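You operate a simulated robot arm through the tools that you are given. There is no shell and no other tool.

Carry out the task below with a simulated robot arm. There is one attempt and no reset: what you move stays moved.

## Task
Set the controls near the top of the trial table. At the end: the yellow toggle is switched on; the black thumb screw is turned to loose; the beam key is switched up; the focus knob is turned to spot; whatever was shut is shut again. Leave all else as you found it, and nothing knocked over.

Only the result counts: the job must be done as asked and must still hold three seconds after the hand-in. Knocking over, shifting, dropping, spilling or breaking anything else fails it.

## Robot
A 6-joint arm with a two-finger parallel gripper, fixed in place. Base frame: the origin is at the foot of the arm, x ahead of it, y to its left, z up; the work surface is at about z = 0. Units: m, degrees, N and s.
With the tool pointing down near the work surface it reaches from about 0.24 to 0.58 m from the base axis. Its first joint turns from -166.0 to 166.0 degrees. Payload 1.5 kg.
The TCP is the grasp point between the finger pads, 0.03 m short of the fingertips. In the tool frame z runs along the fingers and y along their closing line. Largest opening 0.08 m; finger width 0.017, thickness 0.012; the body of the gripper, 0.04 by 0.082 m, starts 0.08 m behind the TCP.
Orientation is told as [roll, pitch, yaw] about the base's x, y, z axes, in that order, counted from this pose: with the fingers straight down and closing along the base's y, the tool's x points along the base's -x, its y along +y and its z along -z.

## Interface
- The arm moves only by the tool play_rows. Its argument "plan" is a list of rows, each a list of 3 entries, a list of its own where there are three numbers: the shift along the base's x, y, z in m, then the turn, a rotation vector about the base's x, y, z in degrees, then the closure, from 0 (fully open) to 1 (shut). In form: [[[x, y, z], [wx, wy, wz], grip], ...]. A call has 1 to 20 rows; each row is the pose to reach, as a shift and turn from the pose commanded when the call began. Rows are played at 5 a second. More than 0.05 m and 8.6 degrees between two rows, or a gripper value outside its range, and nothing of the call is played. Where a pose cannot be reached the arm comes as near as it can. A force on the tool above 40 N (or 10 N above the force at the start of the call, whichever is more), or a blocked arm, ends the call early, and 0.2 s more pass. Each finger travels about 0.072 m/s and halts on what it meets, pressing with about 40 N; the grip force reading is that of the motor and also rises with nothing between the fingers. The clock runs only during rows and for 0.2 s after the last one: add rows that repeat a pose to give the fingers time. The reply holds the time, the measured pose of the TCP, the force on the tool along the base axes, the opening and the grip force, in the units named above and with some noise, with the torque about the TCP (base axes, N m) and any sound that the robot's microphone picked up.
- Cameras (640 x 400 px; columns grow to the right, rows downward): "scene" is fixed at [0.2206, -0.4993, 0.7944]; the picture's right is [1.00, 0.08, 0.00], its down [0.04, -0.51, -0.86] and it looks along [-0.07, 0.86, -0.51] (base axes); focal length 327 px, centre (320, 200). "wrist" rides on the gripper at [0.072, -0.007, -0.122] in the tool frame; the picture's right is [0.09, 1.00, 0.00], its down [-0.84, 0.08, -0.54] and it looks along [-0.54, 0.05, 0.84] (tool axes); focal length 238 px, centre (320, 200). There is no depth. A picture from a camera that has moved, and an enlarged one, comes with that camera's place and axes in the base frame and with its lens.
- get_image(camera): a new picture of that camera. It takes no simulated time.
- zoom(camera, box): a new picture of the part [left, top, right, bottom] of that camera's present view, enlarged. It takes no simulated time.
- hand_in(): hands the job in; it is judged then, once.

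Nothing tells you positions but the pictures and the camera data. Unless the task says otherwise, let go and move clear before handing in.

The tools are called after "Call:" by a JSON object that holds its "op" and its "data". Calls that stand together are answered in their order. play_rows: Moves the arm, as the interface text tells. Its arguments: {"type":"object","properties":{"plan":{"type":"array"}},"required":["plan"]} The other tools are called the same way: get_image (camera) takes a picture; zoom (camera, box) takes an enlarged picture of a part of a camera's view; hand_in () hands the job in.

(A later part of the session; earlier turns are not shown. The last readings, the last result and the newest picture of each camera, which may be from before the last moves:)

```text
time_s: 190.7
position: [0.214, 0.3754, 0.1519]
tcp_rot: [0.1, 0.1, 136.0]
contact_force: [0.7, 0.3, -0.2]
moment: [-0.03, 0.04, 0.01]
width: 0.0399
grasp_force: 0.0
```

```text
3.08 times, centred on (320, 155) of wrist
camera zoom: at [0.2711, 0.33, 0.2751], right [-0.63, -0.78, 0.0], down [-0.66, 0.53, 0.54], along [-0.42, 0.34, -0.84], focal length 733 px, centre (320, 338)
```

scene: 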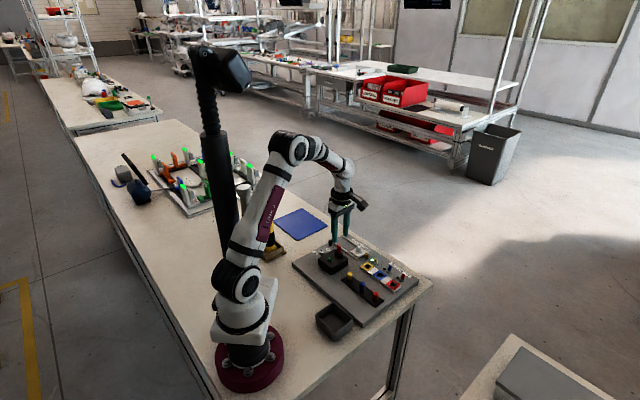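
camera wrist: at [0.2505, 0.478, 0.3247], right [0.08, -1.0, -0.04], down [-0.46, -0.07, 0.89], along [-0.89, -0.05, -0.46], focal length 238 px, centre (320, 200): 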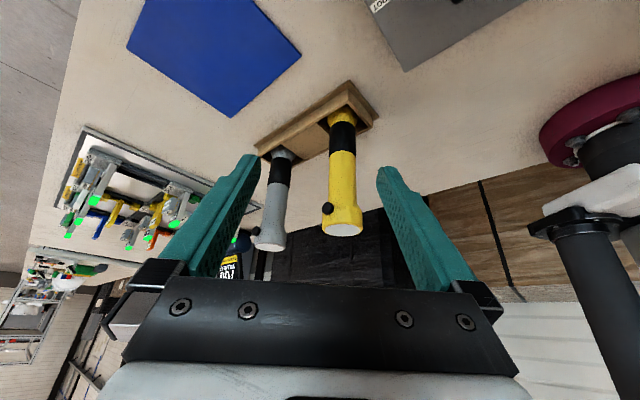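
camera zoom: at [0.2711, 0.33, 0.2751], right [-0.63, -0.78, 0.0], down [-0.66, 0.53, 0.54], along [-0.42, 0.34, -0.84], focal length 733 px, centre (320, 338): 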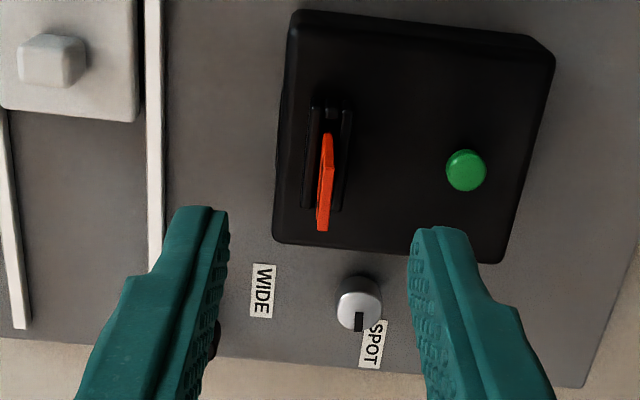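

Call:
{"op": "play_rows", "data": {"plan": [[[0, 0, -0.02], [0, 0, 0], 0.5], [[0, 0, -0.04], [0, 0, 0], 0.5], [[0, 0, -0.05], [0, 0, 0], 0.5], [[0, 0, -0.05], [0, 0, 0], 0.7], [[0, 0, -0.05], [0, 0, 0], 0.85], [[0, 0, -0.05], [0, 0, 0], 0.95], [[0, 0, -0.05], [0, 0, 0], 1], [[0, 0, -0.05], [0, 0, 0], 1]]}}

Call:
{"op": "play_rows", "data": {"plan": [[[0, 0, 0.003], [0, 0, 0], 1], [[0, 0, 0.006], [0, 0, 0], 1], [[0, 0, 0.009], [0, 0, 0], 1], [[0, 0, 0.012], [0, 0, 0], 1], [[0, 0, 0.012], [0, 0, 0], 1]]}}

Call:
{"op": "zoom", "data": {"camera": "scene", "box": [325, 230, 375, 270]}}

Call:
{"op": "zoom", "data": {"camera": "wrist", "box": [250, 90, 390, 220]}}

```text
time_s: 192.5
position: [0.213, 0.3772, 0.1027]
tcp_rot: [0.1, 0.1, 136.0]
contact_force: [-1.4, -1.3, 0.2]
moment: [-0.04, 0.03, -0.03]
width: 0.0001
grasp_force: 22.1
```

```text
time_s: 193.7
position: [0.2133, 0.3775, 0.1167]
tcp_rot: [0.0, 0.1, 136.1]
contact_force: [0.3, -0.3, -0.5]
moment: [-0.01, 0.04, 0.02]
width: 0.0
grasp_force: 22.0
```

```text
10.00 times, centred on (350, 250) of scene
camera zoom: at [0.2206, -0.4993, 0.7944], right [1.0, 0.08, 0.0], down [0.04, -0.51, -0.86], along [-0.07, 0.86, -0.51], focal length 3274 px, centre (20, -300)
```

zoom: 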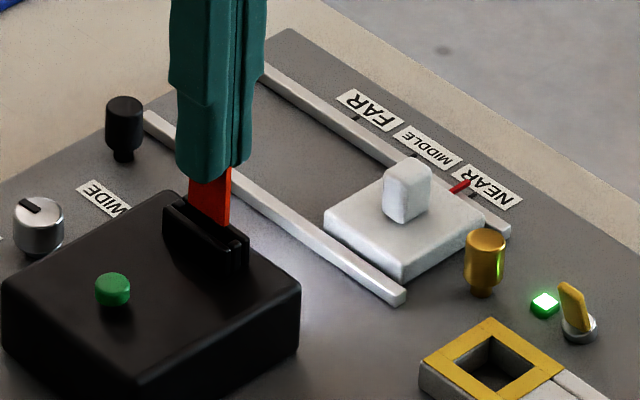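

```text
3.08 times, centred on (320, 155) of wrist
camera zoom: at [0.2702, 0.3315, 0.2386], right [-0.62, -0.78, 0.0], down [-0.66, 0.53, 0.54], along [-0.42, 0.34, -0.84], focal length 733 px, centre (320, 338)
```

zoom: 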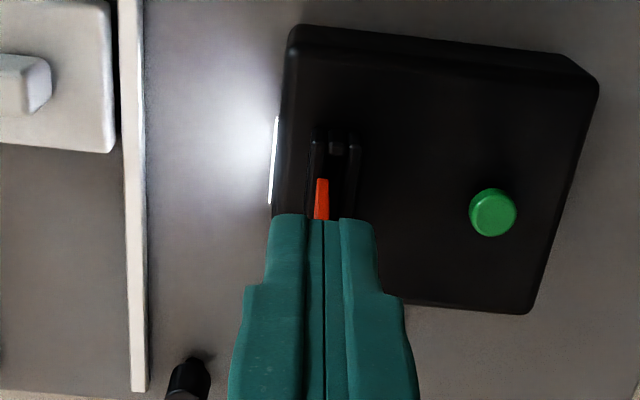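

The lamp lights up when the red plate is raised — so that plate is what keeps the lamp "shut off", and the lamp is currently on behind it. I'll lower it back carefully, then check whether the green key toggles this beam.

Call:
{"op": "play_rows", "data": {"plan": [[[0, 0, -0.003], [0, 0, 0], 1], [[0, 0, -0.006], [0, 0, 0], 1], [[0, 0, -0.009], [0, 0, 0], 1], [[0, 0, -0.0115], [0, 0, 0], 1], [[0, 0, -0.0125], [0, 0, 0], 1], [[0, 0, -0.0132], [0, 0, 0], 1], [[0, 0, -0.0132], [0, 0, 0], 1]]}}

Call:
{"op": "zoom", "data": {"camera": "scene", "box": [325, 230, 375, 270]}}

Call:
{"op": "zoom", "data": {"camera": "wrist", "box": [250, 90, 390, 220]}}

```text
time_s: 195.3
position: [0.213, 0.3765, 0.1032]
tcp_rot: [0.1, 0.1, 135.9]
contact_force: [1.1, 1.6, 14.2]
moment: [0.06, -0.04, 0.02]
width: 0.0
grasp_force: 21.5
```

```text
10.00 times, centred on (350, 250) of scene
camera zoom: at [0.2206, -0.4993, 0.7944], right [1.0, 0.08, 0.0], down [0.04, -0.51, -0.86], along [-0.07, 0.86, -0.51], focal length 3274 px, centre (20, -300)
```

zoom: 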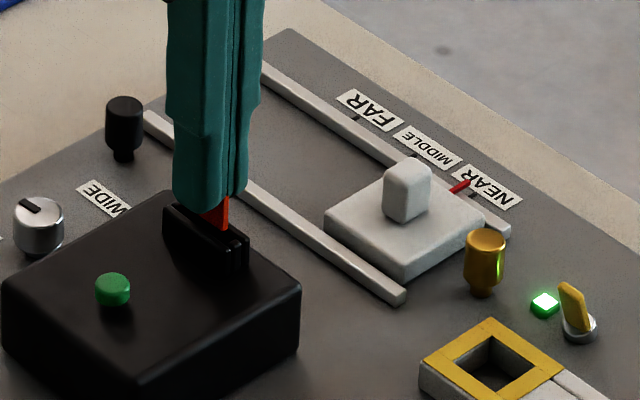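

```text
3.08 times, centred on (320, 155) of wrist
camera zoom: at [0.2694, 0.3309, 0.2261], right [-0.62, -0.78, 0.0], down [-0.66, 0.53, 0.54], along [-0.42, 0.34, -0.84], focal length 733 px, centre (320, 338)
```

zoom: 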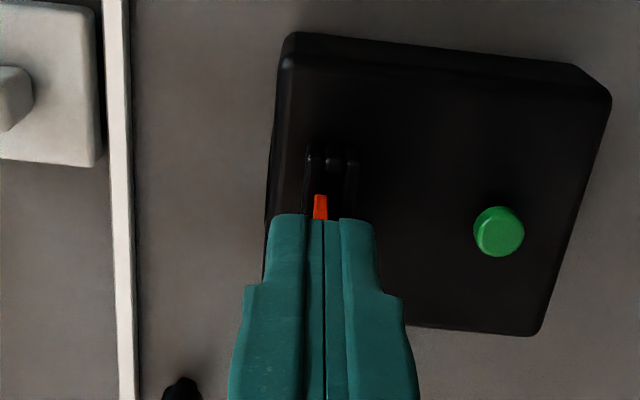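

Seated again and the lamp is dark. I relax and open gradually as before.

Call:
{"op": "play_rows", "data": {"plan": [[[0, 0, 0.0006], [0, 0, 0], 1], [[0, 0, 0.0006], [0, 0, 0], 0.98], [[0, 0, 0.0006], [0, 0, 0], 0.96], [[0, 0, 0.0006], [0, 0, 0], 0.93], [[0, 0, 0.0006], [0, 0, 0], 0.88], [[0, 0, 0.0006], [0, 0, 0], 0.8], [[0, 0, 0.0006], [0, 0, 0], 0.65], [[0, 0, 0.0006], [0, 0, 0], 0.5], [[0, 0, 0.01], [0, 0, 0], 0.5], [[0, 0, 0.03], [0, 0, 0], 0.5], [[0, 0, 0.06], [0, 0, 0], 0.5]]}}

Call:
{"op": "zoom", "data": {"camera": "scene", "box": [334, 242, 352, 258]}}

Call:
{"op": "zoom", "data": {"camera": "wrist", "box": [260, 100, 380, 210]}}

```text
time_s: 197.7
position: [0.2128, 0.378, 0.1634]
tcp_rot: [0.0, 0.1, 136.1]
contact_force: [0.1, 0.0, 0.3]
moment: [-0.05, 0.02, -0.01]
width: 0.0399
grasp_force: 0.0
```

```text
16.00 times, centred on (343, 250) of scene
camera zoom: at [0.2206, -0.4993, 0.7944], right [1.0, 0.08, 0.0], down [0.04, -0.51, -0.86], along [-0.07, 0.86, -0.51], focal length 5238 px, centre (-48, -600)
```

zoom: 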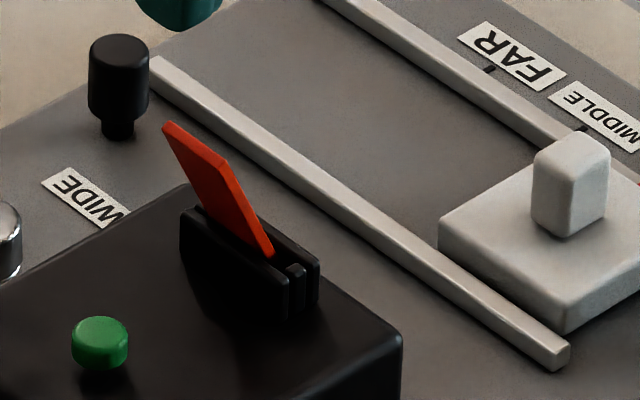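

```text
3.64 times, centred on (320, 155) of wrist
camera zoom: at [0.2701, 0.3328, 0.2859], right [-0.62, -0.78, 0.0], down [-0.66, 0.53, 0.54], along [-0.42, 0.34, -0.84], focal length 867 px, centre (320, 364)
```

zoom: 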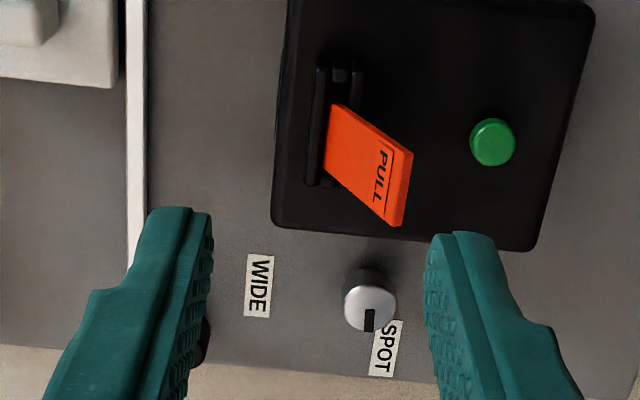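

The plate stayed in its slot but toppled to lean toward the base side; I'll straighten it again in a moment. First I press the green key once, so that when I next raise the plate I can see whether the key toggles the beam.

Call:
{"op": "play_rows", "data": {"plan": [[[0, 0, 0.01], [0, 0, 0], 0.8], [[-0.01, -0.012, 0.01], [0, 0, 0], 1], [[-0.02, -0.024, 0.01], [0, 0, 0], 1], [[-0.0303, -0.0347, 0.01], [0, 0, 0], 1], [[-0.0303, -0.0347, -0.02], [0, 0, 0], 1], [[-0.0303, -0.0347, -0.045], [0, 0, 0], 1], [[-0.0303, -0.0347, -0.06], [0, 0, 0], 1], [[-0.0303, -0.0347, -0.065], [0, 0, 0], 1], [[-0.0303, -0.0347, -0.065], [0, 0, 0], 1]]}}

Call:
{"op": "zoom", "data": {"camera": "scene", "box": [325, 240, 350, 262]}}

Call:
{"op": "zoom", "data": {"camera": "wrist", "box": [260, 100, 380, 210]}}

```text
time_s: 199.7
position: [0.1836, 0.3427, 0.0972]
tcp_rot: [0.0, 0.1, 135.9]
contact_force: [0.3, 0.1, -0.2]
moment: [0.03, 0.01, -0.01]
width: 0.0002
grasp_force: 21.9
```

```text
16.00 times, centred on (338, 251) of scene
camera zoom: at [0.2206, -0.4993, 0.7944], right [1.0, 0.08, 0.0], down [0.04, -0.51, -0.86], along [-0.07, 0.86, -0.51], focal length 5238 px, centre (40, -616)
```

zoom: 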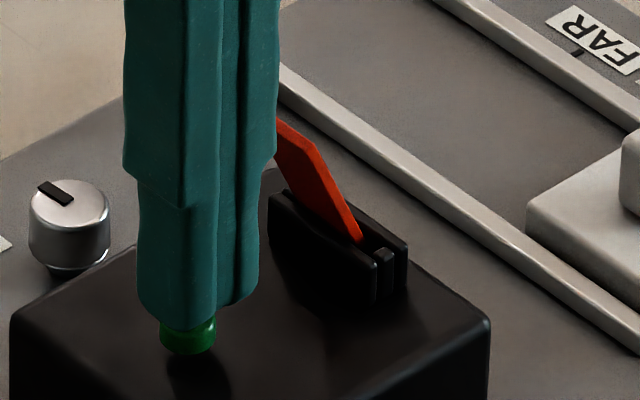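

```text
3.64 times, centred on (320, 155) of wrist
camera zoom: at [0.2403, 0.2961, 0.2194], right [-0.62, -0.78, 0.0], down [-0.66, 0.53, 0.54], along [-0.42, 0.34, -0.84], focal length 867 px, centre (320, 364)
```

zoom: 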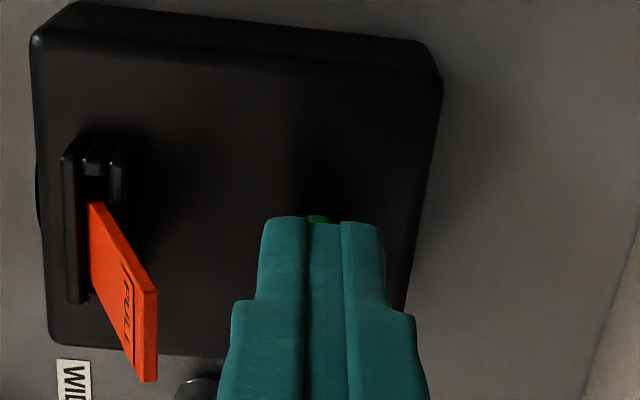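

Call:
{"op": "play_rows", "data": {"plan": [[[0, 0, -0.004], [0, 0, 0], 1], [[0, 0, -0.007], [0, 0, 0], 1], [[0, 0, -0.009], [0, 0, 0], 1], [[0, 0, -0.011], [0, 0, 0], 1], [[0, 0, -0.0125], [0, 0, 0], 1], [[0, 0, -0.0125], [0, 0, 0], 1]]}}

Call:
{"op": "play_rows", "data": {"plan": [[[0, 0, 0.004], [0, 0, 0], 1], [[0, 0, 0.01], [0, 0, 0], 1], [[0, 0, 0.03], [0, 0, 0], 1], [[0, 0, 0.055], [0, 0, 0], 1], [[0, 0, 0.075], [0, 0, 0], 1], [[0.0303, 0.0347, 0.075], [0, 0, 0], 0.7], [[0.0303, 0.0347, 0.075], [0, 0, 0], 0.5]]}}

Call:
{"op": "zoom", "data": {"camera": "wrist", "box": [250, 90, 390, 220]}}

Call:
{"op": "zoom", "data": {"camera": "scene", "box": [325, 230, 375, 270]}}

```text
time_s: 201.1
position: [0.1832, 0.3419, 0.0848]
tcp_rot: [0.0, 0.1, 135.9]
contact_force: [0.4, -2.0, 8.4]
moment: [-0.05, 0.0, -0.03]
width: 0.0
grasp_force: 21.0
heard: click
```

```text
time_s: 202.7
position: [0.2127, 0.3778, 0.1614]
tcp_rot: [0.1, 0.1, 136.0]
contact_force: [0.8, 0.9, -0.2]
moment: [0.02, -0.02, 0.01]
width: 0.0402
grasp_force: 0.1
```

```text
3.08 times, centred on (320, 155) of wrist
camera zoom: at [0.2696, 0.3319, 0.2832], right [-0.62, -0.78, 0.0], down [-0.66, 0.53, 0.54], along [-0.42, 0.34, -0.84], focal length 733 px, centre (320, 338)
```

zoom: 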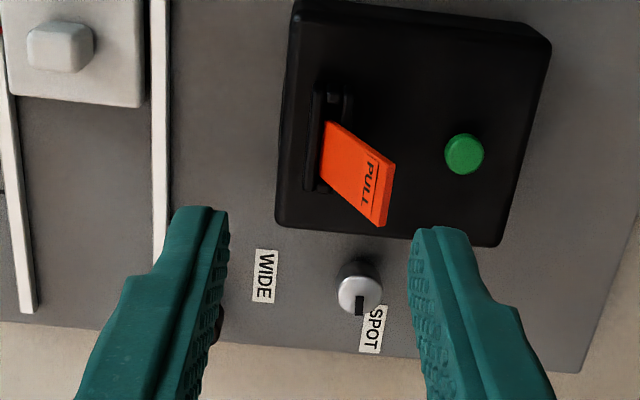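

```text
10.00 times, centred on (350, 250) of scene
camera zoom: at [0.2206, -0.4993, 0.7944], right [1.0, 0.08, 0.0], down [0.04, -0.51, -0.86], along [-0.07, 0.86, -0.51], focal length 3274 px, centre (20, -300)
```

zoom: 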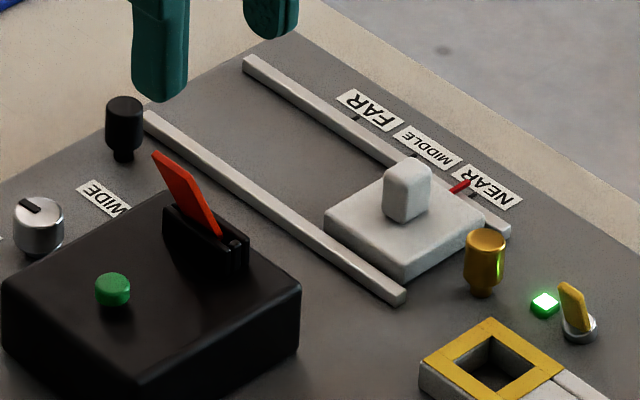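

Call:
{"op": "play_rows", "data": {"plan": [[[0, 0, -0.02], [0, 0, 0], 0.45], [[0, 0, -0.04], [0, 0, 0], 0.45], [[0, 0, -0.058], [0, 0, 0], 0.45], [[0, 0, -0.058], [0, 0, 0], 0.6], [[0, 0, -0.058], [0, 0, 0], 0.75], [[0, 0, -0.058], [0, 0, 0], 0.88], [[0, 0, -0.058], [0, 0, 0], 0.95], [[0, 0, -0.058], [0, 0, 0], 1], [[0, 0, -0.058], [0, 0, 0], 1]]}}

Call:
{"op": "zoom", "data": {"camera": "scene", "box": [325, 230, 375, 270]}}

Call:
{"op": "zoom", "data": {"camera": "wrist", "box": [250, 90, 390, 220]}}

```text
time_s: 204.7
position: [0.2116, 0.3783, 0.102]
tcp_rot: [0.1, 0.1, 136.1]
contact_force: [-2.3, -1.6, 0.0]
moment: [-0.05, 0.07, -0.03]
width: 0.0001
grasp_force: 21.1
```

```text
10.00 times, centred on (350, 250) of scene
camera zoom: at [0.2206, -0.4993, 0.7944], right [1.0, 0.08, 0.0], down [0.04, -0.51, -0.86], along [-0.07, 0.86, -0.51], focal length 3274 px, centre (20, -300)
```

zoom: 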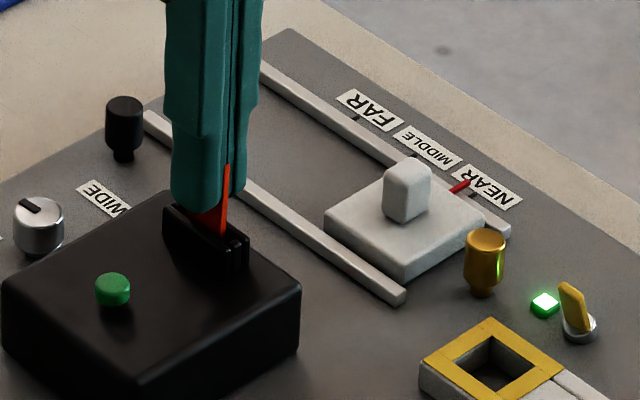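

```text
3.08 times, centred on (320, 155) of wrist
camera zoom: at [0.2689, 0.3319, 0.2252], right [-0.62, -0.78, 0.0], down [-0.66, 0.53, 0.54], along [-0.42, 0.34, -0.84], focal length 733 px, centre (320, 338)
```

zoom: 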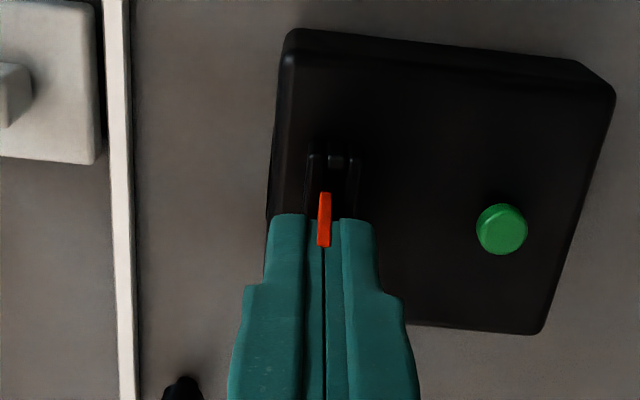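

The plate is straightened in the grip. I raise it 12 mm again and look for light.

Call:
{"op": "play_rows", "data": {"plan": [[[0, 0, 0.003], [0, 0, 0], 1], [[0, 0, 0.006], [0, 0, 0], 1], [[0, 0, 0.009], [0, 0, 0], 1], [[0, 0, 0.013], [0, 0, 0], 1], [[0, 0, 0.013], [0, 0, 0], 1]]}}

Call:
{"op": "zoom", "data": {"camera": "scene", "box": [325, 230, 375, 270]}}

Call:
{"op": "zoom", "data": {"camera": "wrist", "box": [250, 90, 390, 220]}}

```text
time_s: 205.9
position: [0.2125, 0.3776, 0.1153]
tcp_rot: [0.0, 0.1, 136.0]
contact_force: [-0.3, 0.4, -0.6]
moment: [0.03, -0.01, 0.01]
width: 0.0002
grasp_force: 21.9
```

```text
10.00 times, centred on (350, 250) of scene
camera zoom: at [0.2206, -0.4993, 0.7944], right [1.0, 0.08, 0.0], down [0.04, -0.51, -0.86], along [-0.07, 0.86, -0.51], focal length 3274 px, centre (20, -300)
```

zoom: 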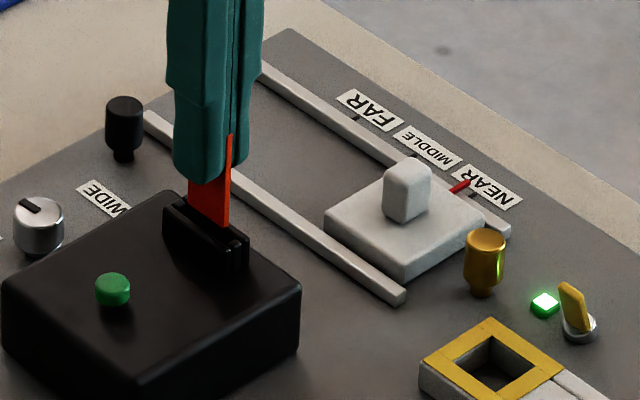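

```text
3.08 times, centred on (320, 155) of wrist
camera zoom: at [0.2693, 0.3315, 0.2383], right [-0.62, -0.78, 0.0], down [-0.66, 0.53, 0.54], along [-0.42, 0.34, -0.84], focal length 733 px, centre (320, 338)
```

zoom: 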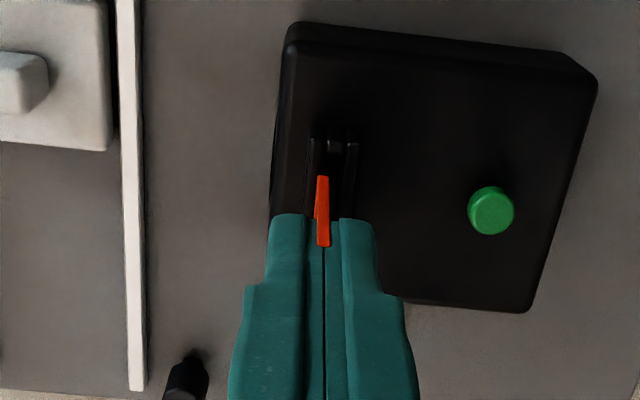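

No light this time. To be sure it's not just the height, I raise it 4 mm more.

Call:
{"op": "play_rows", "data": {"plan": [[[0, 0, 0.002], [0, 0, 0], 1], [[0, 0, 0.004], [0, 0, 0], 1], [[0, 0, 0.004], [0, 0, 0], 1]]}}

Call:
{"op": "zoom", "data": {"camera": "wrist", "box": [250, 90, 390, 220]}}

Call:
{"op": "zoom", "data": {"camera": "scene", "box": [325, 230, 375, 270]}}

```text
time_s: 206.7
position: [0.2129, 0.3766, 0.119]
tcp_rot: [0.0, 0.0, 136.0]
contact_force: [0.6, -0.1, 0.0]
moment: [0.01, -0.01, 0.01]
width: 0.0004
grasp_force: 21.7
```

```text
3.08 times, centred on (320, 155) of wrist
camera zoom: at [0.2692, 0.3314, 0.242], right [-0.62, -0.78, 0.0], down [-0.66, 0.53, 0.54], along [-0.42, 0.34, -0.84], focal length 733 px, centre (320, 338)
```

zoom: 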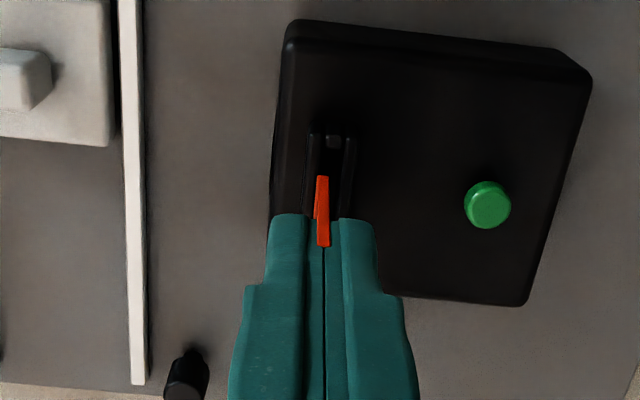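

```text
10.00 times, centred on (350, 250) of scene
camera zoom: at [0.2206, -0.4993, 0.7944], right [1.0, 0.08, 0.0], down [0.04, -0.51, -0.86], along [-0.07, 0.86, -0.51], focal length 3274 px, centre (20, -300)
```

zoom: 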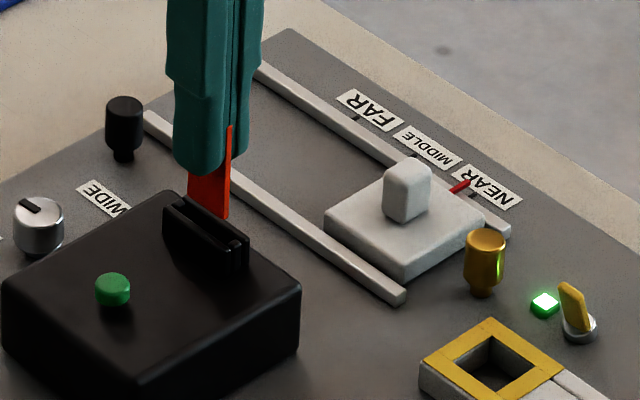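

The lamp stays dark with the plate fully up, so the green key does toggle the beam: it is a hidden on/off key. Let me check at high zoom whether the key's height differs now (odd number of presses) from before.

Call:
{"op": "zoom", "data": {"camera": "scene", "box": [330, 250, 342, 258]}}

Call:
{"op": "zoom", "data": {"camera": "wrist", "box": [365, 150, 395, 180]}}

Call:
{"op": "zoom", "data": {"camera": "scene", "box": [339, 244, 351, 257]}}

```text
16.00 times, centred on (336, 254) of scene
camera zoom: at [0.2206, -0.4993, 0.7944], right [1.0, 0.08, 0.0], down [0.04, -0.51, -0.86], along [-0.07, 0.86, -0.51], focal length 5238 px, centre (64, -664)
```

zoom: 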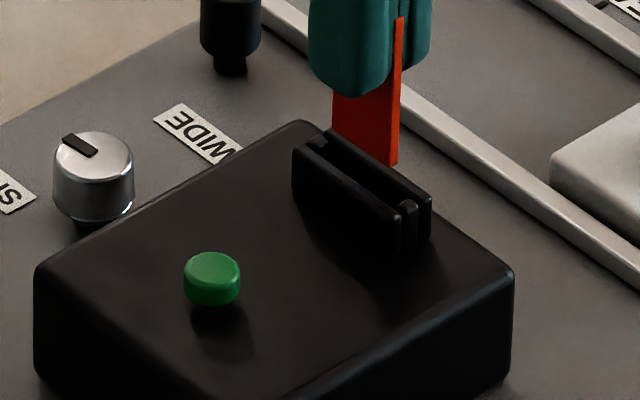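

```text
13.33 times, centred on (380, 165) of wrist
camera zoom: at [0.2692, 0.3314, 0.242], right [-0.62, -0.78, 0.0], down [-0.66, 0.53, 0.54], along [-0.42, 0.34, -0.84], focal length 3178 px, centre (-480, 667)
```

zoom: 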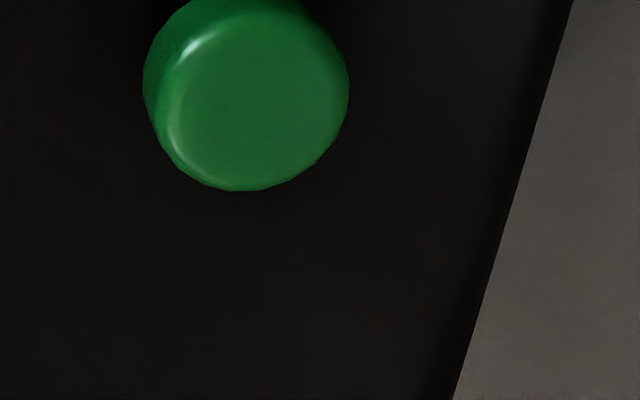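

```text
16.00 times, centred on (345, 250) of scene
camera zoom: at [0.2206, -0.4993, 0.7944], right [1.0, 0.08, 0.0], down [0.04, -0.51, -0.86], along [-0.07, 0.86, -0.51], focal length 5238 px, centre (-80, -608)
```

zoom: 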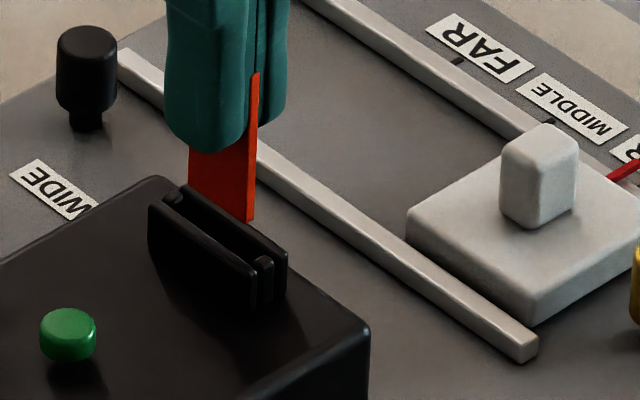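

The plate is now just clear of its slot, which gives me a view inside. I'll look into the open slot before re-inserting.

Call:
{"op": "zoom", "data": {"camera": "wrist", "box": [305, 120, 345, 170]}}

Call:
{"op": "zoom", "data": {"camera": "scene", "box": [341, 248, 350, 257]}}

```text
8.00 times, centred on (325, 145) of wrist
camera zoom: at [0.2692, 0.3314, 0.242], right [-0.62, -0.78, 0.0], down [-0.66, 0.53, 0.54], along [-0.42, 0.34, -0.84], focal length 1907 px, centre (280, 640)
```

zoom: 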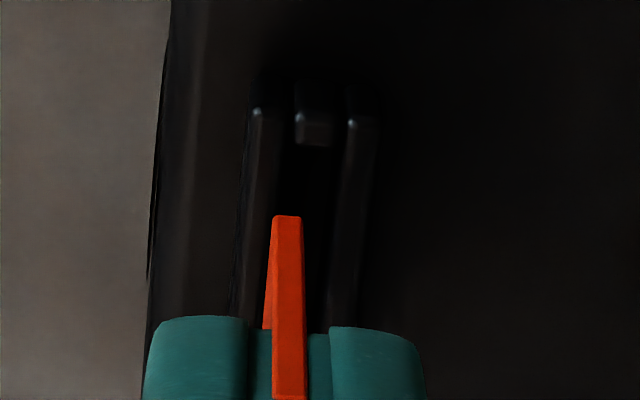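

```text
16.00 times, centred on (346, 252) of scene
camera zoom: at [0.2206, -0.4993, 0.7944], right [1.0, 0.08, 0.0], down [0.04, -0.51, -0.86], along [-0.07, 0.86, -0.51], focal length 5238 px, centre (-88, -640)
```

zoom: 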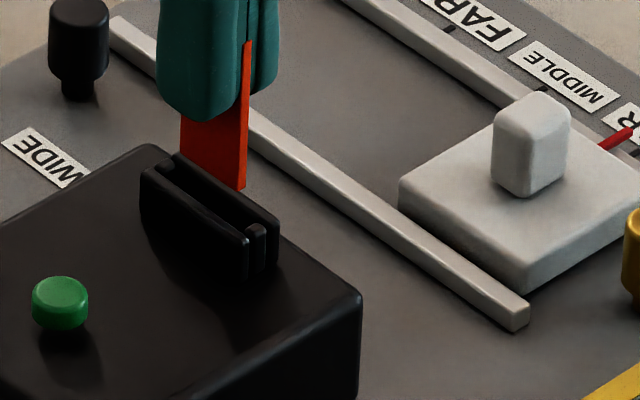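

The green key toggles the lamp, hidden while the plate is in. I now re-insert the plate: shift ~1.5 mm to centre it over the slot and lower it gently.

Call:
{"op": "play_rows", "data": {"plan": [[[-0.001, -0.001, 0], [0, 0, 0], 1], [[-0.001, -0.001, -0.003], [0, 0, 0], 1], [[-0.001, -0.001, -0.006], [0, 0, 0], 1], [[-0.001, -0.001, -0.009], [0, 0, 0], 1], [[-0.001, -0.001, -0.012], [0, 0, 0], 1], [[-0.001, -0.001, -0.014], [0, 0, 0], 1], [[-0.001, -0.001, -0.0155], [0, 0, 0], 1], [[-0.001, -0.001, -0.0155], [0, 0, 0], 1]]}}

Call:
{"op": "zoom", "data": {"camera": "scene", "box": [339, 244, 351, 257]}}

Call:
{"op": "zoom", "data": {"camera": "wrist", "box": [305, 120, 345, 170]}}

```text
time_s: 208.5
position: [0.2126, 0.3764, 0.1031]
tcp_rot: [0.1, 0.1, 136.0]
contact_force: [-0.4, 0.4, 0.1]
moment: [0.06, 0.01, 0.0]
width: 0.0001
grasp_force: 22.0
```

```text
16.00 times, centred on (345, 250) of scene
camera zoom: at [0.2206, -0.4993, 0.7944], right [1.0, 0.08, 0.0], down [0.04, -0.51, -0.86], along [-0.07, 0.86, -0.51], focal length 5238 px, centre (-80, -608)
```

zoom: 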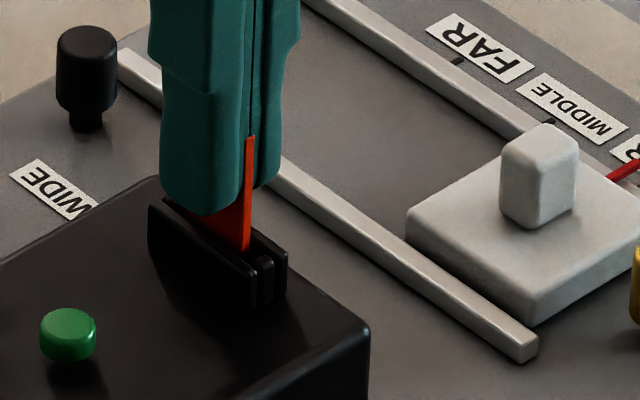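

```text
8.00 times, centred on (325, 145) of wrist
camera zoom: at [0.2686, 0.3306, 0.2258], right [-0.62, -0.78, 0.0], down [-0.66, 0.53, 0.54], along [-0.42, 0.34, -0.84], focal length 1907 px, centre (280, 640)
```

zoom: 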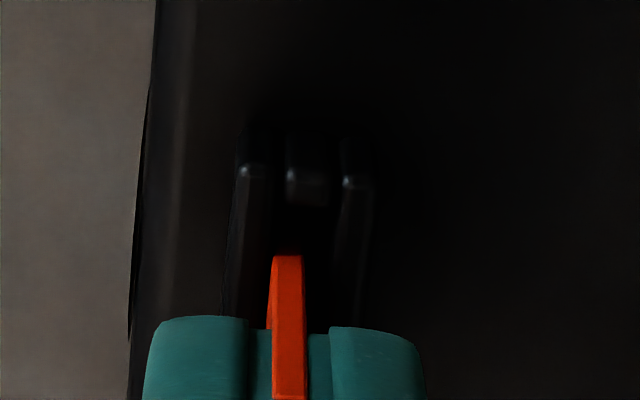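

Call:
{"op": "play_rows", "data": {"plan": [[[0, 0, -0.0007], [0, 0, 0], 1], [[0, 0, -0.0014], [0, 0, 0], 1], [[0, 0, -0.0014], [0, 0, 0], 1]]}}

```text
time_s: 209.3
position: [0.2127, 0.3742, 0.1017]
tcp_rot: [0.0, 0.2, 136.0]
contact_force: [0.2, 0.3, 6.5]
moment: [-0.01, -0.01, 0.01]
width: 0.0002
grasp_force: 21.5
```

Seated with almost no sideways force. I relax slightly and open very gradually.

Call:
{"op": "play_rows", "data": {"plan": [[[0, 0, -0.0003], [0, 0, 0], 1], [[0, 0, 0.0002], [0, 0, 0], 1], [[0, 0, 0.0002], [0, 0, 0], 0.99], [[0, 0, 0.0002], [0, 0, 0], 0.98], [[0, 0, 0.0002], [0, 0, 0], 0.97], [[0, 0, 0.0002], [0, 0, 0], 0.95], [[0, 0, 0.0002], [0, 0, 0], 0.92], [[0, 0, 0.0002], [0, 0, 0], 0.88], [[0, 0, 0.0002], [0, 0, 0], 0.82], [[0, 0, 0.0002], [0, 0, 0], 0.72], [[0, 0, 0.0002], [0, 0, 0], 0.6], [[0, 0, 0.0002], [0, 0, 0], 0.5]]}}

Call:
{"op": "zoom", "data": {"camera": "scene", "box": [339, 244, 351, 257]}}

Call:
{"op": "zoom", "data": {"camera": "wrist", "box": [260, 100, 380, 210]}}

```text
time_s: 211.9
position: [0.2128, 0.3757, 0.1017]
tcp_rot: [0.1, 0.1, 136.0]
contact_force: [0.5, 0.3, -0.6]
moment: [-0.01, 0.02, 0.0]
width: 0.0399
grasp_force: 0.1
```

```text
16.00 times, centred on (345, 250) of scene
camera zoom: at [0.2206, -0.4993, 0.7944], right [1.0, 0.08, 0.0], down [0.04, -0.51, -0.86], along [-0.07, 0.86, -0.51], focal length 5238 px, centre (-80, -608)
```

zoom: 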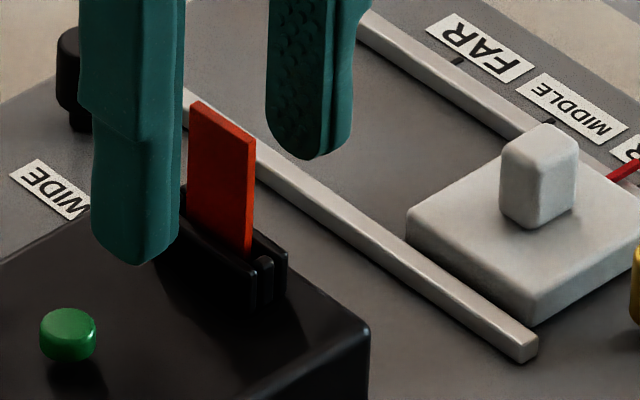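

```text
3.64 times, centred on (320, 155) of wrist
camera zoom: at [0.2692, 0.33, 0.2246], right [-0.62, -0.78, 0.0], down [-0.66, 0.53, 0.54], along [-0.42, 0.34, -0.84], focal length 867 px, centre (320, 364)
```

zoom: 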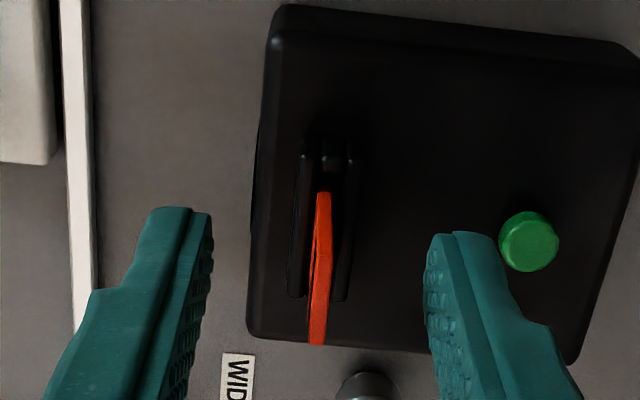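

The plate stands upright in place again. To know exactly how my presses counted, I'll repeat a very shallow press like my first one (stop at the click) and then check the beam once more.

Call:
{"op": "play_rows", "data": {"plan": [[[0, 0, 0.01], [0, 0, 0], 0.5], [[0, 0, 0.03], [0, 0, 0], 0.5], [[0, 0, 0.06], [0, 0, 0], 0.5], [[0, 0, 0.07], [0, 0, 0], 0.8], [[-0.01, -0.011, 0.07], [0, 0, 0], 1], [[-0.02, -0.022, 0.07], [0, 0, 0], 1], [[-0.03, -0.0332, 0.07], [0, 0, 0], 1], [[-0.03, -0.0332, 0.04], [0, 0, 0], 1], [[-0.03, -0.0332, 0.01], [0, 0, 0], 1], [[-0.03, -0.0332, -0.01], [0, 0, 0], 1], [[-0.03, -0.0332, -0.01], [0, 0, 0], 1]]}}

Call:
{"op": "zoom", "data": {"camera": "scene", "box": [325, 240, 350, 262]}}

```text
time_s: 214.3
position: [0.1832, 0.3438, 0.0912]
tcp_rot: [0.1, 0.1, 136.0]
contact_force: [0.7, -0.1, 0.5]
moment: [0.03, -0.01, -0.03]
width: 0.0
grasp_force: 21.6
```

```text
16.00 times, centred on (338, 251) of scene
camera zoom: at [0.2206, -0.4993, 0.7944], right [1.0, 0.08, 0.0], down [0.04, -0.51, -0.86], along [-0.07, 0.86, -0.51], focal length 5238 px, centre (40, -616)
```

zoom: 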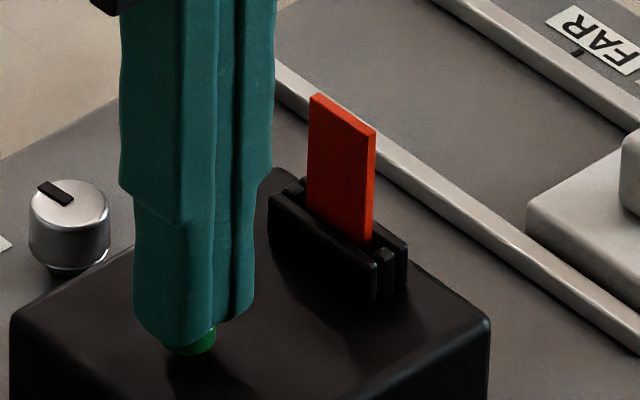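

Call:
{"op": "play_rows", "data": {"plan": [[[0, 0, -0.001], [0, 0, 0], 1], [[0, 0, -0.002], [0, 0, 0], 1]]}}

Call:
{"op": "play_rows", "data": {"plan": [[[0, 0, -0.0008], [0, 0, 0], 1], [[0, 0, -0.0016], [0, 0, 0], 1]]}}

```text
time_s: 214.9
position: [0.1834, 0.3433, 0.0905]
tcp_rot: [-0.1, 0.2, 136.0]
contact_force: [0.4, 0.8, 0.7]
moment: [0.04, 0.0, -0.02]
width: 0.0
grasp_force: 21.0
```

```text
time_s: 215.5
position: [0.1827, 0.3433, 0.0887]
tcp_rot: [-0.1, 0.1, 136.0]
contact_force: [-0.1, 0.2, 1.1]
moment: [0.03, 0.0, 0.0]
width: 0.0
grasp_force: 21.3
heard: click
```

Click at only ~1 N. I lift and go back to the plate to check the beam.

Call:
{"op": "play_rows", "data": {"plan": [[[0, 0, 0.004], [0, 0, 0], 1], [[0, 0, 0.02], [0, 0, 0], 1], [[0, 0, 0.05], [0, 0, 0], 1], [[0, 0, 0.075], [0, 0, 0], 1], [[0.01, 0.011, 0.075], [0, 0, 0], 0.8], [[0.02, 0.022, 0.075], [0, 0, 0], 0.5], [[0.03, 0.0332, 0.075], [0, 0, 0], 0.5], [[0.03, 0.0332, 0.045], [0, 0, 0], 0.5], [[0.03, 0.0332, 0.025], [0, 0, 0], 0.5], [[0.03, 0.0332, 0.0135], [0, 0, 0], 0.5], [[0.03, 0.0332, 0.0135], [0, 0, 0], 0.5]]}}

Call:
{"op": "zoom", "data": {"camera": "wrist", "box": [260, 100, 380, 210]}}

```text
time_s: 217.9
position: [0.211, 0.3759, 0.1007]
tcp_rot: [0.1, 0.0, 136.1]
contact_force: [0.5, 0.5, -0.3]
moment: [-0.01, -0.03, -0.01]
width: 0.04
grasp_force: 0.1
```

```text
3.64 times, centred on (320, 155) of wrist
camera zoom: at [0.2689, 0.3307, 0.2236], right [-0.62, -0.78, 0.0], down [-0.66, 0.53, 0.54], along [-0.42, 0.34, -0.84], focal length 867 px, centre (320, 364)
```

zoom: 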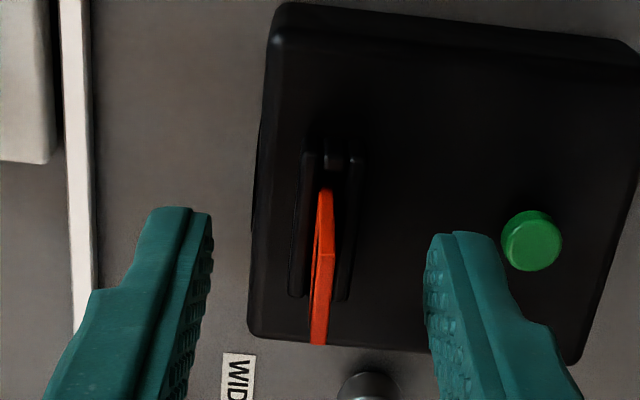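

Call:
{"op": "play_rows", "data": {"plan": [[[0, 0, 0.001], [0, 0, 0], 0.7], [[0, 0, 0.001], [0, 0, 0], 0.85], [[0, 0, 0.001], [0, 0, 0], 0.95], [[0, 0, 0.001], [0, 0, 0], 1], [[0, 0, 0.001], [0, 0, 0], 1], [[0, 0, 0.004], [0, 0, 0], 1], [[0, 0, 0.007], [0, 0, 0], 1], [[0, 0, 0.01], [0, 0, 0], 1], [[0, 0, 0.013], [0, 0, 0], 1], [[0, 0, 0.014], [0, 0, 0], 1], [[0, 0, 0.014], [0, 0, 0], 1]]}}

Call:
{"op": "zoom", "data": {"camera": "wrist", "box": [250, 90, 390, 220]}}

Call:
{"op": "zoom", "data": {"camera": "scene", "box": [325, 230, 375, 270]}}

```text
time_s: 220.3
position: [0.2119, 0.3759, 0.1166]
tcp_rot: [0.1, 0.1, 136.0]
contact_force: [-0.1, -1.4, 0.7]
moment: [-0.03, -0.01, -0.07]
width: 0.0
grasp_force: 21.4
```

```text
3.08 times, centred on (320, 155) of wrist
camera zoom: at [0.268, 0.3303, 0.2392], right [-0.62, -0.78, 0.0], down [-0.66, 0.53, 0.54], along [-0.42, 0.34, -0.84], focal length 733 px, centre (320, 338)
```

zoom: 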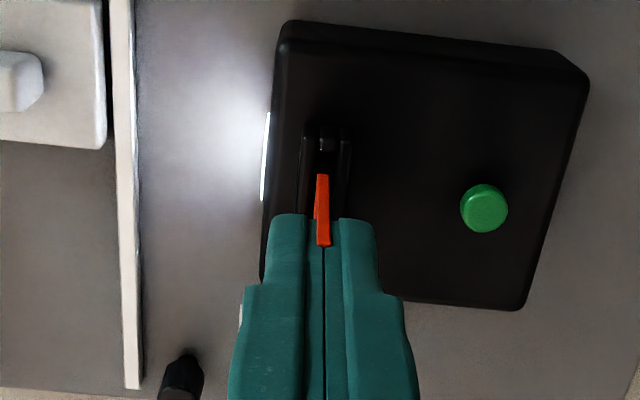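

```text
10.00 times, centred on (350, 250) of scene
camera zoom: at [0.2206, -0.4993, 0.7944], right [1.0, 0.08, 0.0], down [0.04, -0.51, -0.86], along [-0.07, 0.86, -0.51], focal length 3274 px, centre (20, -300)
```

zoom: 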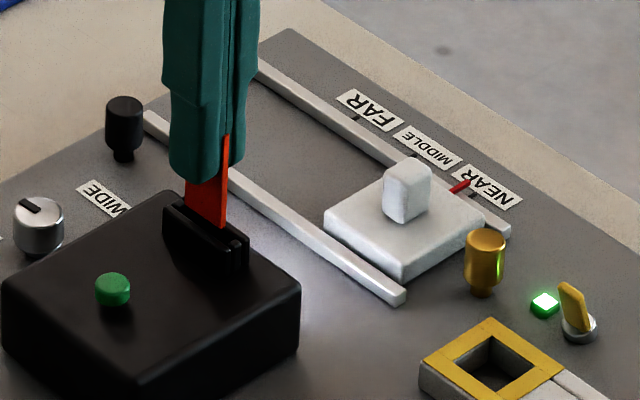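

The beam is on again after this fourth press, so every click toggles it, and it was on (behind the plate) at the start. I lower and re-seat the plate in the same way as last time.

Call:
{"op": "play_rows", "data": {"plan": [[[0, 0, -0.003], [0, 0, 0], 1], [[0, 0, -0.006], [0, 0, 0], 1], [[0, 0, -0.009], [0, 0, 0], 1], [[0, 0, -0.012], [0, 0, 0], 1], [[0, 0, -0.0133], [0, 0, 0], 1], [[0, 0, -0.0133], [0, 0, 0], 1]]}}

Call:
{"op": "play_rows", "data": {"plan": [[[0, 0, -0.0004], [0, 0, 0], 1], [[0, 0, -0.0008], [0, 0, 0], 1], [[0, 0, -0.0008], [0, 0, 0], 1]]}}

```text
time_s: 221.7
position: [0.2116, 0.3771, 0.1033]
tcp_rot: [0.0, 0.1, 136.1]
contact_force: [0.0, 0.2, 0.7]
moment: [0.01, -0.01, -0.01]
width: 0.0
grasp_force: 21.9
```

```text
time_s: 222.5
position: [0.2113, 0.3757, 0.1026]
tcp_rot: [0.1, 0.1, 136.0]
contact_force: [-0.1, -0.5, 4.3]
moment: [-0.02, 0.01, 0.0]
width: 0.0
grasp_force: 22.0
```

Call:
{"op": "play_rows", "data": {"plan": [[[0, 0, -0.0004], [0, 0, 0], 1], [[0, 0, 0.0001], [0, 0, 0], 1], [[0, 0, 0.0001], [0, 0, 0], 0.99], [[0, 0, 0.0001], [0, 0, 0], 0.98], [[0, 0, 0.0001], [0, 0, 0], 0.97], [[0, 0, 0.0001], [0, 0, 0], 0.95], [[0, 0, 0.0001], [0, 0, 0], 0.92], [[0, 0, 0.0001], [0, 0, 0], 0.88], [[0, 0, 0.0001], [0, 0, 0], 0.82], [[0, 0, 0.0001], [0, 0, 0], 0.72], [[0, 0, 0.0001], [0, 0, 0], 0.6], [[0, 0, 0.0001], [0, 0, 0], 0.5]]}}

Call:
{"op": "zoom", "data": {"camera": "scene", "box": [339, 244, 351, 257]}}

Call:
{"op": "zoom", "data": {"camera": "wrist", "box": [260, 100, 380, 210]}}

```text
time_s: 225.1
position: [0.2127, 0.3771, 0.1028]
tcp_rot: [0.1, 0.1, 135.9]
contact_force: [0.0, 0.9, 0.9]
moment: [0.03, 0.01, 0.0]
width: 0.0402
grasp_force: 0.0
```

```text
16.00 times, centred on (345, 250) of scene
camera zoom: at [0.2206, -0.4993, 0.7944], right [1.0, 0.08, 0.0], down [0.04, -0.51, -0.86], along [-0.07, 0.86, -0.51], focal length 5238 px, centre (-80, -608)
```

zoom: 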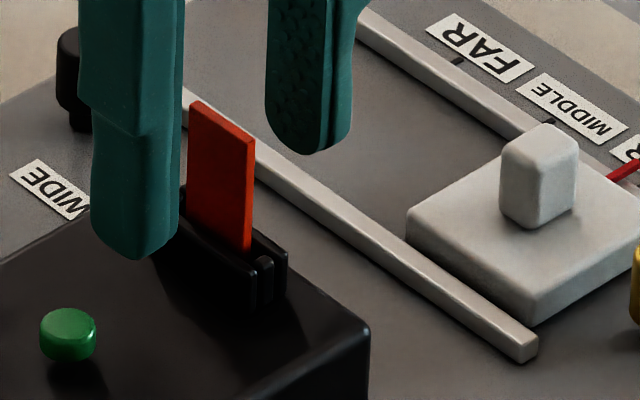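

```text
3.64 times, centred on (320, 155) of wrist
camera zoom: at [0.269, 0.3308, 0.2254], right [-0.62, -0.78, 0.0], down [-0.66, 0.53, 0.54], along [-0.42, 0.34, -0.84], focal length 867 px, centre (320, 364)
```

zoom: 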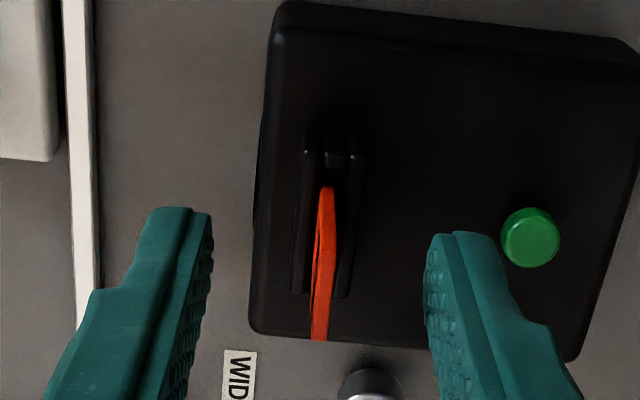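

The plate is upright and in place. I lift straight up and will take a close look at the wooden rack's middle section, the one spot I haven't examined.

Call:
{"op": "play_rows", "data": {"plan": [[[0, 0, 0.01], [0, 0, 0], 0.5], [[0, 0, 0.03], [0, 0, 0], 0.5], [[0, 0, 0.06], [0, 0, 0], 0.5], [[0, 0, 0.1], [0, 0, 0], 0.5], [[-0.01, 0.005, 0.13], [0, 0, 0], 0.3], [[-0.03, 0.015, 0.16], [0, 0, 0], 0], [[-0.05, 0.02, 0.18], [0, 0, 0], 0], [[-0.06, 0.02, 0.2], [0, 0, 0], 0], [[-0.06, 0.02, 0.2], [0, 0, 0], 0]]}}

Call:
{"op": "get_image", "data": {"camera": "wrist"}}

Call:
{"op": "zoom", "data": {"camera": "scene", "box": [334, 242, 352, 258]}}

```text
time_s: 227.1
position: [0.1505, 0.3962, 0.3024]
tcp_rot: [0.0, 0.1, 136.0]
contact_force: [0.6, 0.2, 0.2]
moment: [-0.04, 0.0, 0.04]
width: 0.08
grasp_force: 0.0
```

```text
taken
camera wrist: at [0.2076, 0.3514, 0.4253], right [-0.63, -0.78, 0.0], down [-0.66, 0.53, 0.54], along [-0.42, 0.34, -0.84], focal length 238 px, centre (320, 200)
```

wrist: 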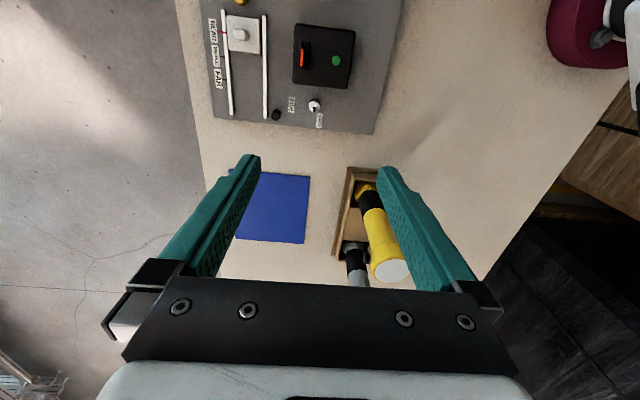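

```text
16.00 times, centred on (343, 250) of scene
camera zoom: at [0.2206, -0.4993, 0.7944], right [1.0, 0.08, 0.0], down [0.04, -0.51, -0.86], along [-0.07, 0.86, -0.51], focal length 5238 px, centre (-48, -600)
```

zoom: 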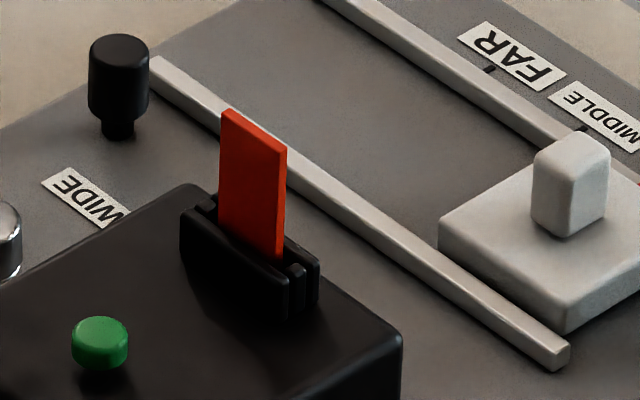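

Call:
{"op": "zoom", "data": {"camera": "wrist", "box": [325, 160, 400, 280]}}

Call:
{"op": "zoom", "data": {"camera": "wrist", "box": [335, 185, 375, 245]}}

Call:
{"op": "zoom", "data": {"camera": "wrist", "box": [220, 160, 320, 250]}}

```text
3.33 times, centred on (362, 220) of wrist
camera zoom: at [0.2076, 0.3514, 0.4253], right [-0.63, -0.78, 0.0], down [-0.66, 0.53, 0.54], along [-0.42, 0.34, -0.84], focal length 794 px, centre (178, 133)
```

zoom: 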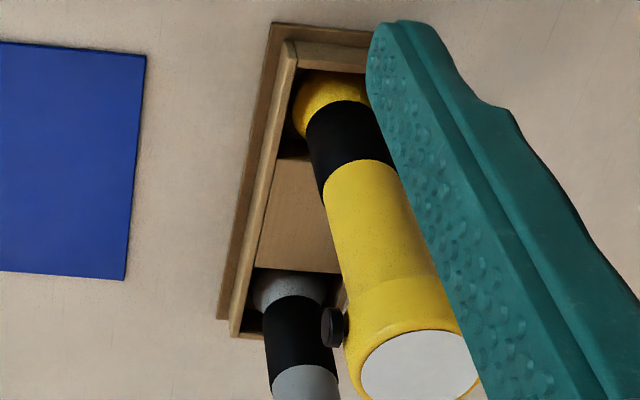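

```text
6.67 times, centred on (355, 215) of wrist
camera zoom: at [0.2076, 0.3514, 0.4253], right [-0.63, -0.78, 0.0], down [-0.66, 0.53, 0.54], along [-0.42, 0.34, -0.84], focal length 1589 px, centre (87, 100)
```

zoom: 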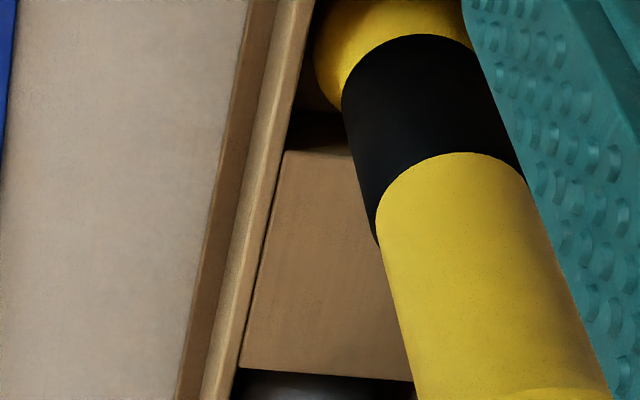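

```text
4.44 times, centred on (270, 205) of wrist
camera zoom: at [0.2076, 0.3514, 0.4253], right [-0.63, -0.78, 0.0], down [-0.66, 0.53, 0.54], along [-0.42, 0.34, -0.84], focal length 1059 px, centre (542, 178)
```

zoom: 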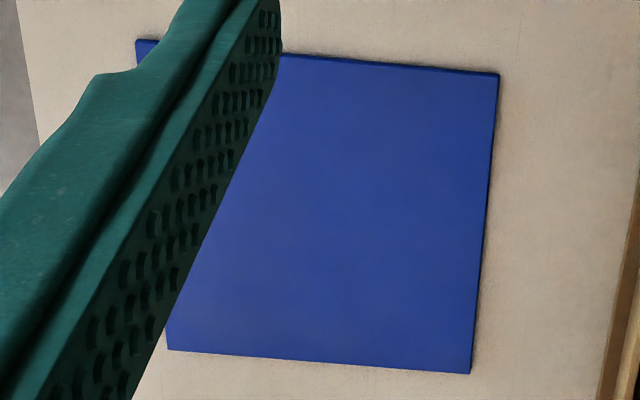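

The rack has only a solid spacer. My best reading is that the beam key is the lamp's green push-key: it was "down" (beam on) at the start, and "up" means released (beam off), with the plate shut over it again. It has had an even number of presses so far, so I'll press it exactly once more.

Call:
{"op": "play_rows", "data": {"plan": [[[0.011, -0.018, 0], [0, 0, 0], 0.5], [[0.022, -0.036, -0.02], [0, 0, 0], 1], [[0.0322, -0.0529, -0.05], [0, 0, 0], 1], [[0.0322, -0.0529, -0.09], [0, 0, 0], 1], [[0.0322, -0.0529, -0.13], [0, 0, 0], 1], [[0.0322, -0.0529, -0.17], [0, 0, 0], 1], [[0.0322, -0.0529, -0.2], [0, 0, 0], 1], [[0.0322, -0.0529, -0.21], [0, 0, 0], 1], [[0.0322, -0.0529, -0.21], [0, 0, 0], 1]]}}

Call:
{"op": "zoom", "data": {"camera": "scene", "box": [325, 240, 350, 262]}}

```text
time_s: 229.1
position: [0.186, 0.3429, 0.0925]
tcp_rot: [0.1, 0.1, 135.9]
contact_force: [0.2, 0.2, 0.7]
moment: [0.01, -0.06, 0.01]
width: 0.0
grasp_force: 20.7
```

```text
16.00 times, centred on (338, 251) of scene
camera zoom: at [0.2206, -0.4993, 0.7944], right [1.0, 0.08, 0.0], down [0.04, -0.51, -0.86], along [-0.07, 0.86, -0.51], focal length 5238 px, centre (40, -616)
```

zoom: 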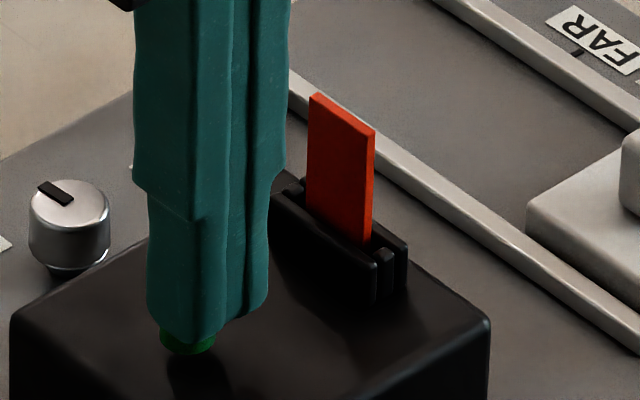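

Call:
{"op": "play_rows", "data": {"plan": [[[-0.0025, 0.0003, 0], [0, 0, 0], 1], [[-0.0025, 0.0003, -0.0015], [0, 0, 0], 1]]}}

Call:
{"op": "play_rows", "data": {"plan": [[[0, 0, -0.001], [0, 0, 0], 1], [[0, 0, -0.002], [0, 0, 0], 1]]}}

```text
time_s: 229.7
position: [0.1819, 0.3445, 0.0917]
tcp_rot: [0.1, 0.1, 136.0]
contact_force: [0.5, -0.8, -0.1]
moment: [-0.02, -0.02, 0.02]
width: 0.0
grasp_force: 21.8
```

```text
time_s: 230.3
position: [0.1827, 0.3422, 0.0894]
tcp_rot: [0.0, 0.1, 135.9]
contact_force: [-0.2, 1.0, 1.1]
moment: [0.03, 0.05, 0.0]
width: 0.0
grasp_force: 21.6
```

Call:
{"op": "play_rows", "data": {"plan": [[[0, 0, -0.0007], [0, 0, 0], 1], [[0, 0, -0.0014], [0, 0, 0], 1]]}}

```text
time_s: 230.9
position: [0.183, 0.3434, 0.0874]
tcp_rot: [0.0, 0.1, 135.9]
contact_force: [0.0, 0.4, 1.6]
moment: [-0.01, -0.03, 0.0]
width: 0.0001
grasp_force: 20.9
heard: click
```

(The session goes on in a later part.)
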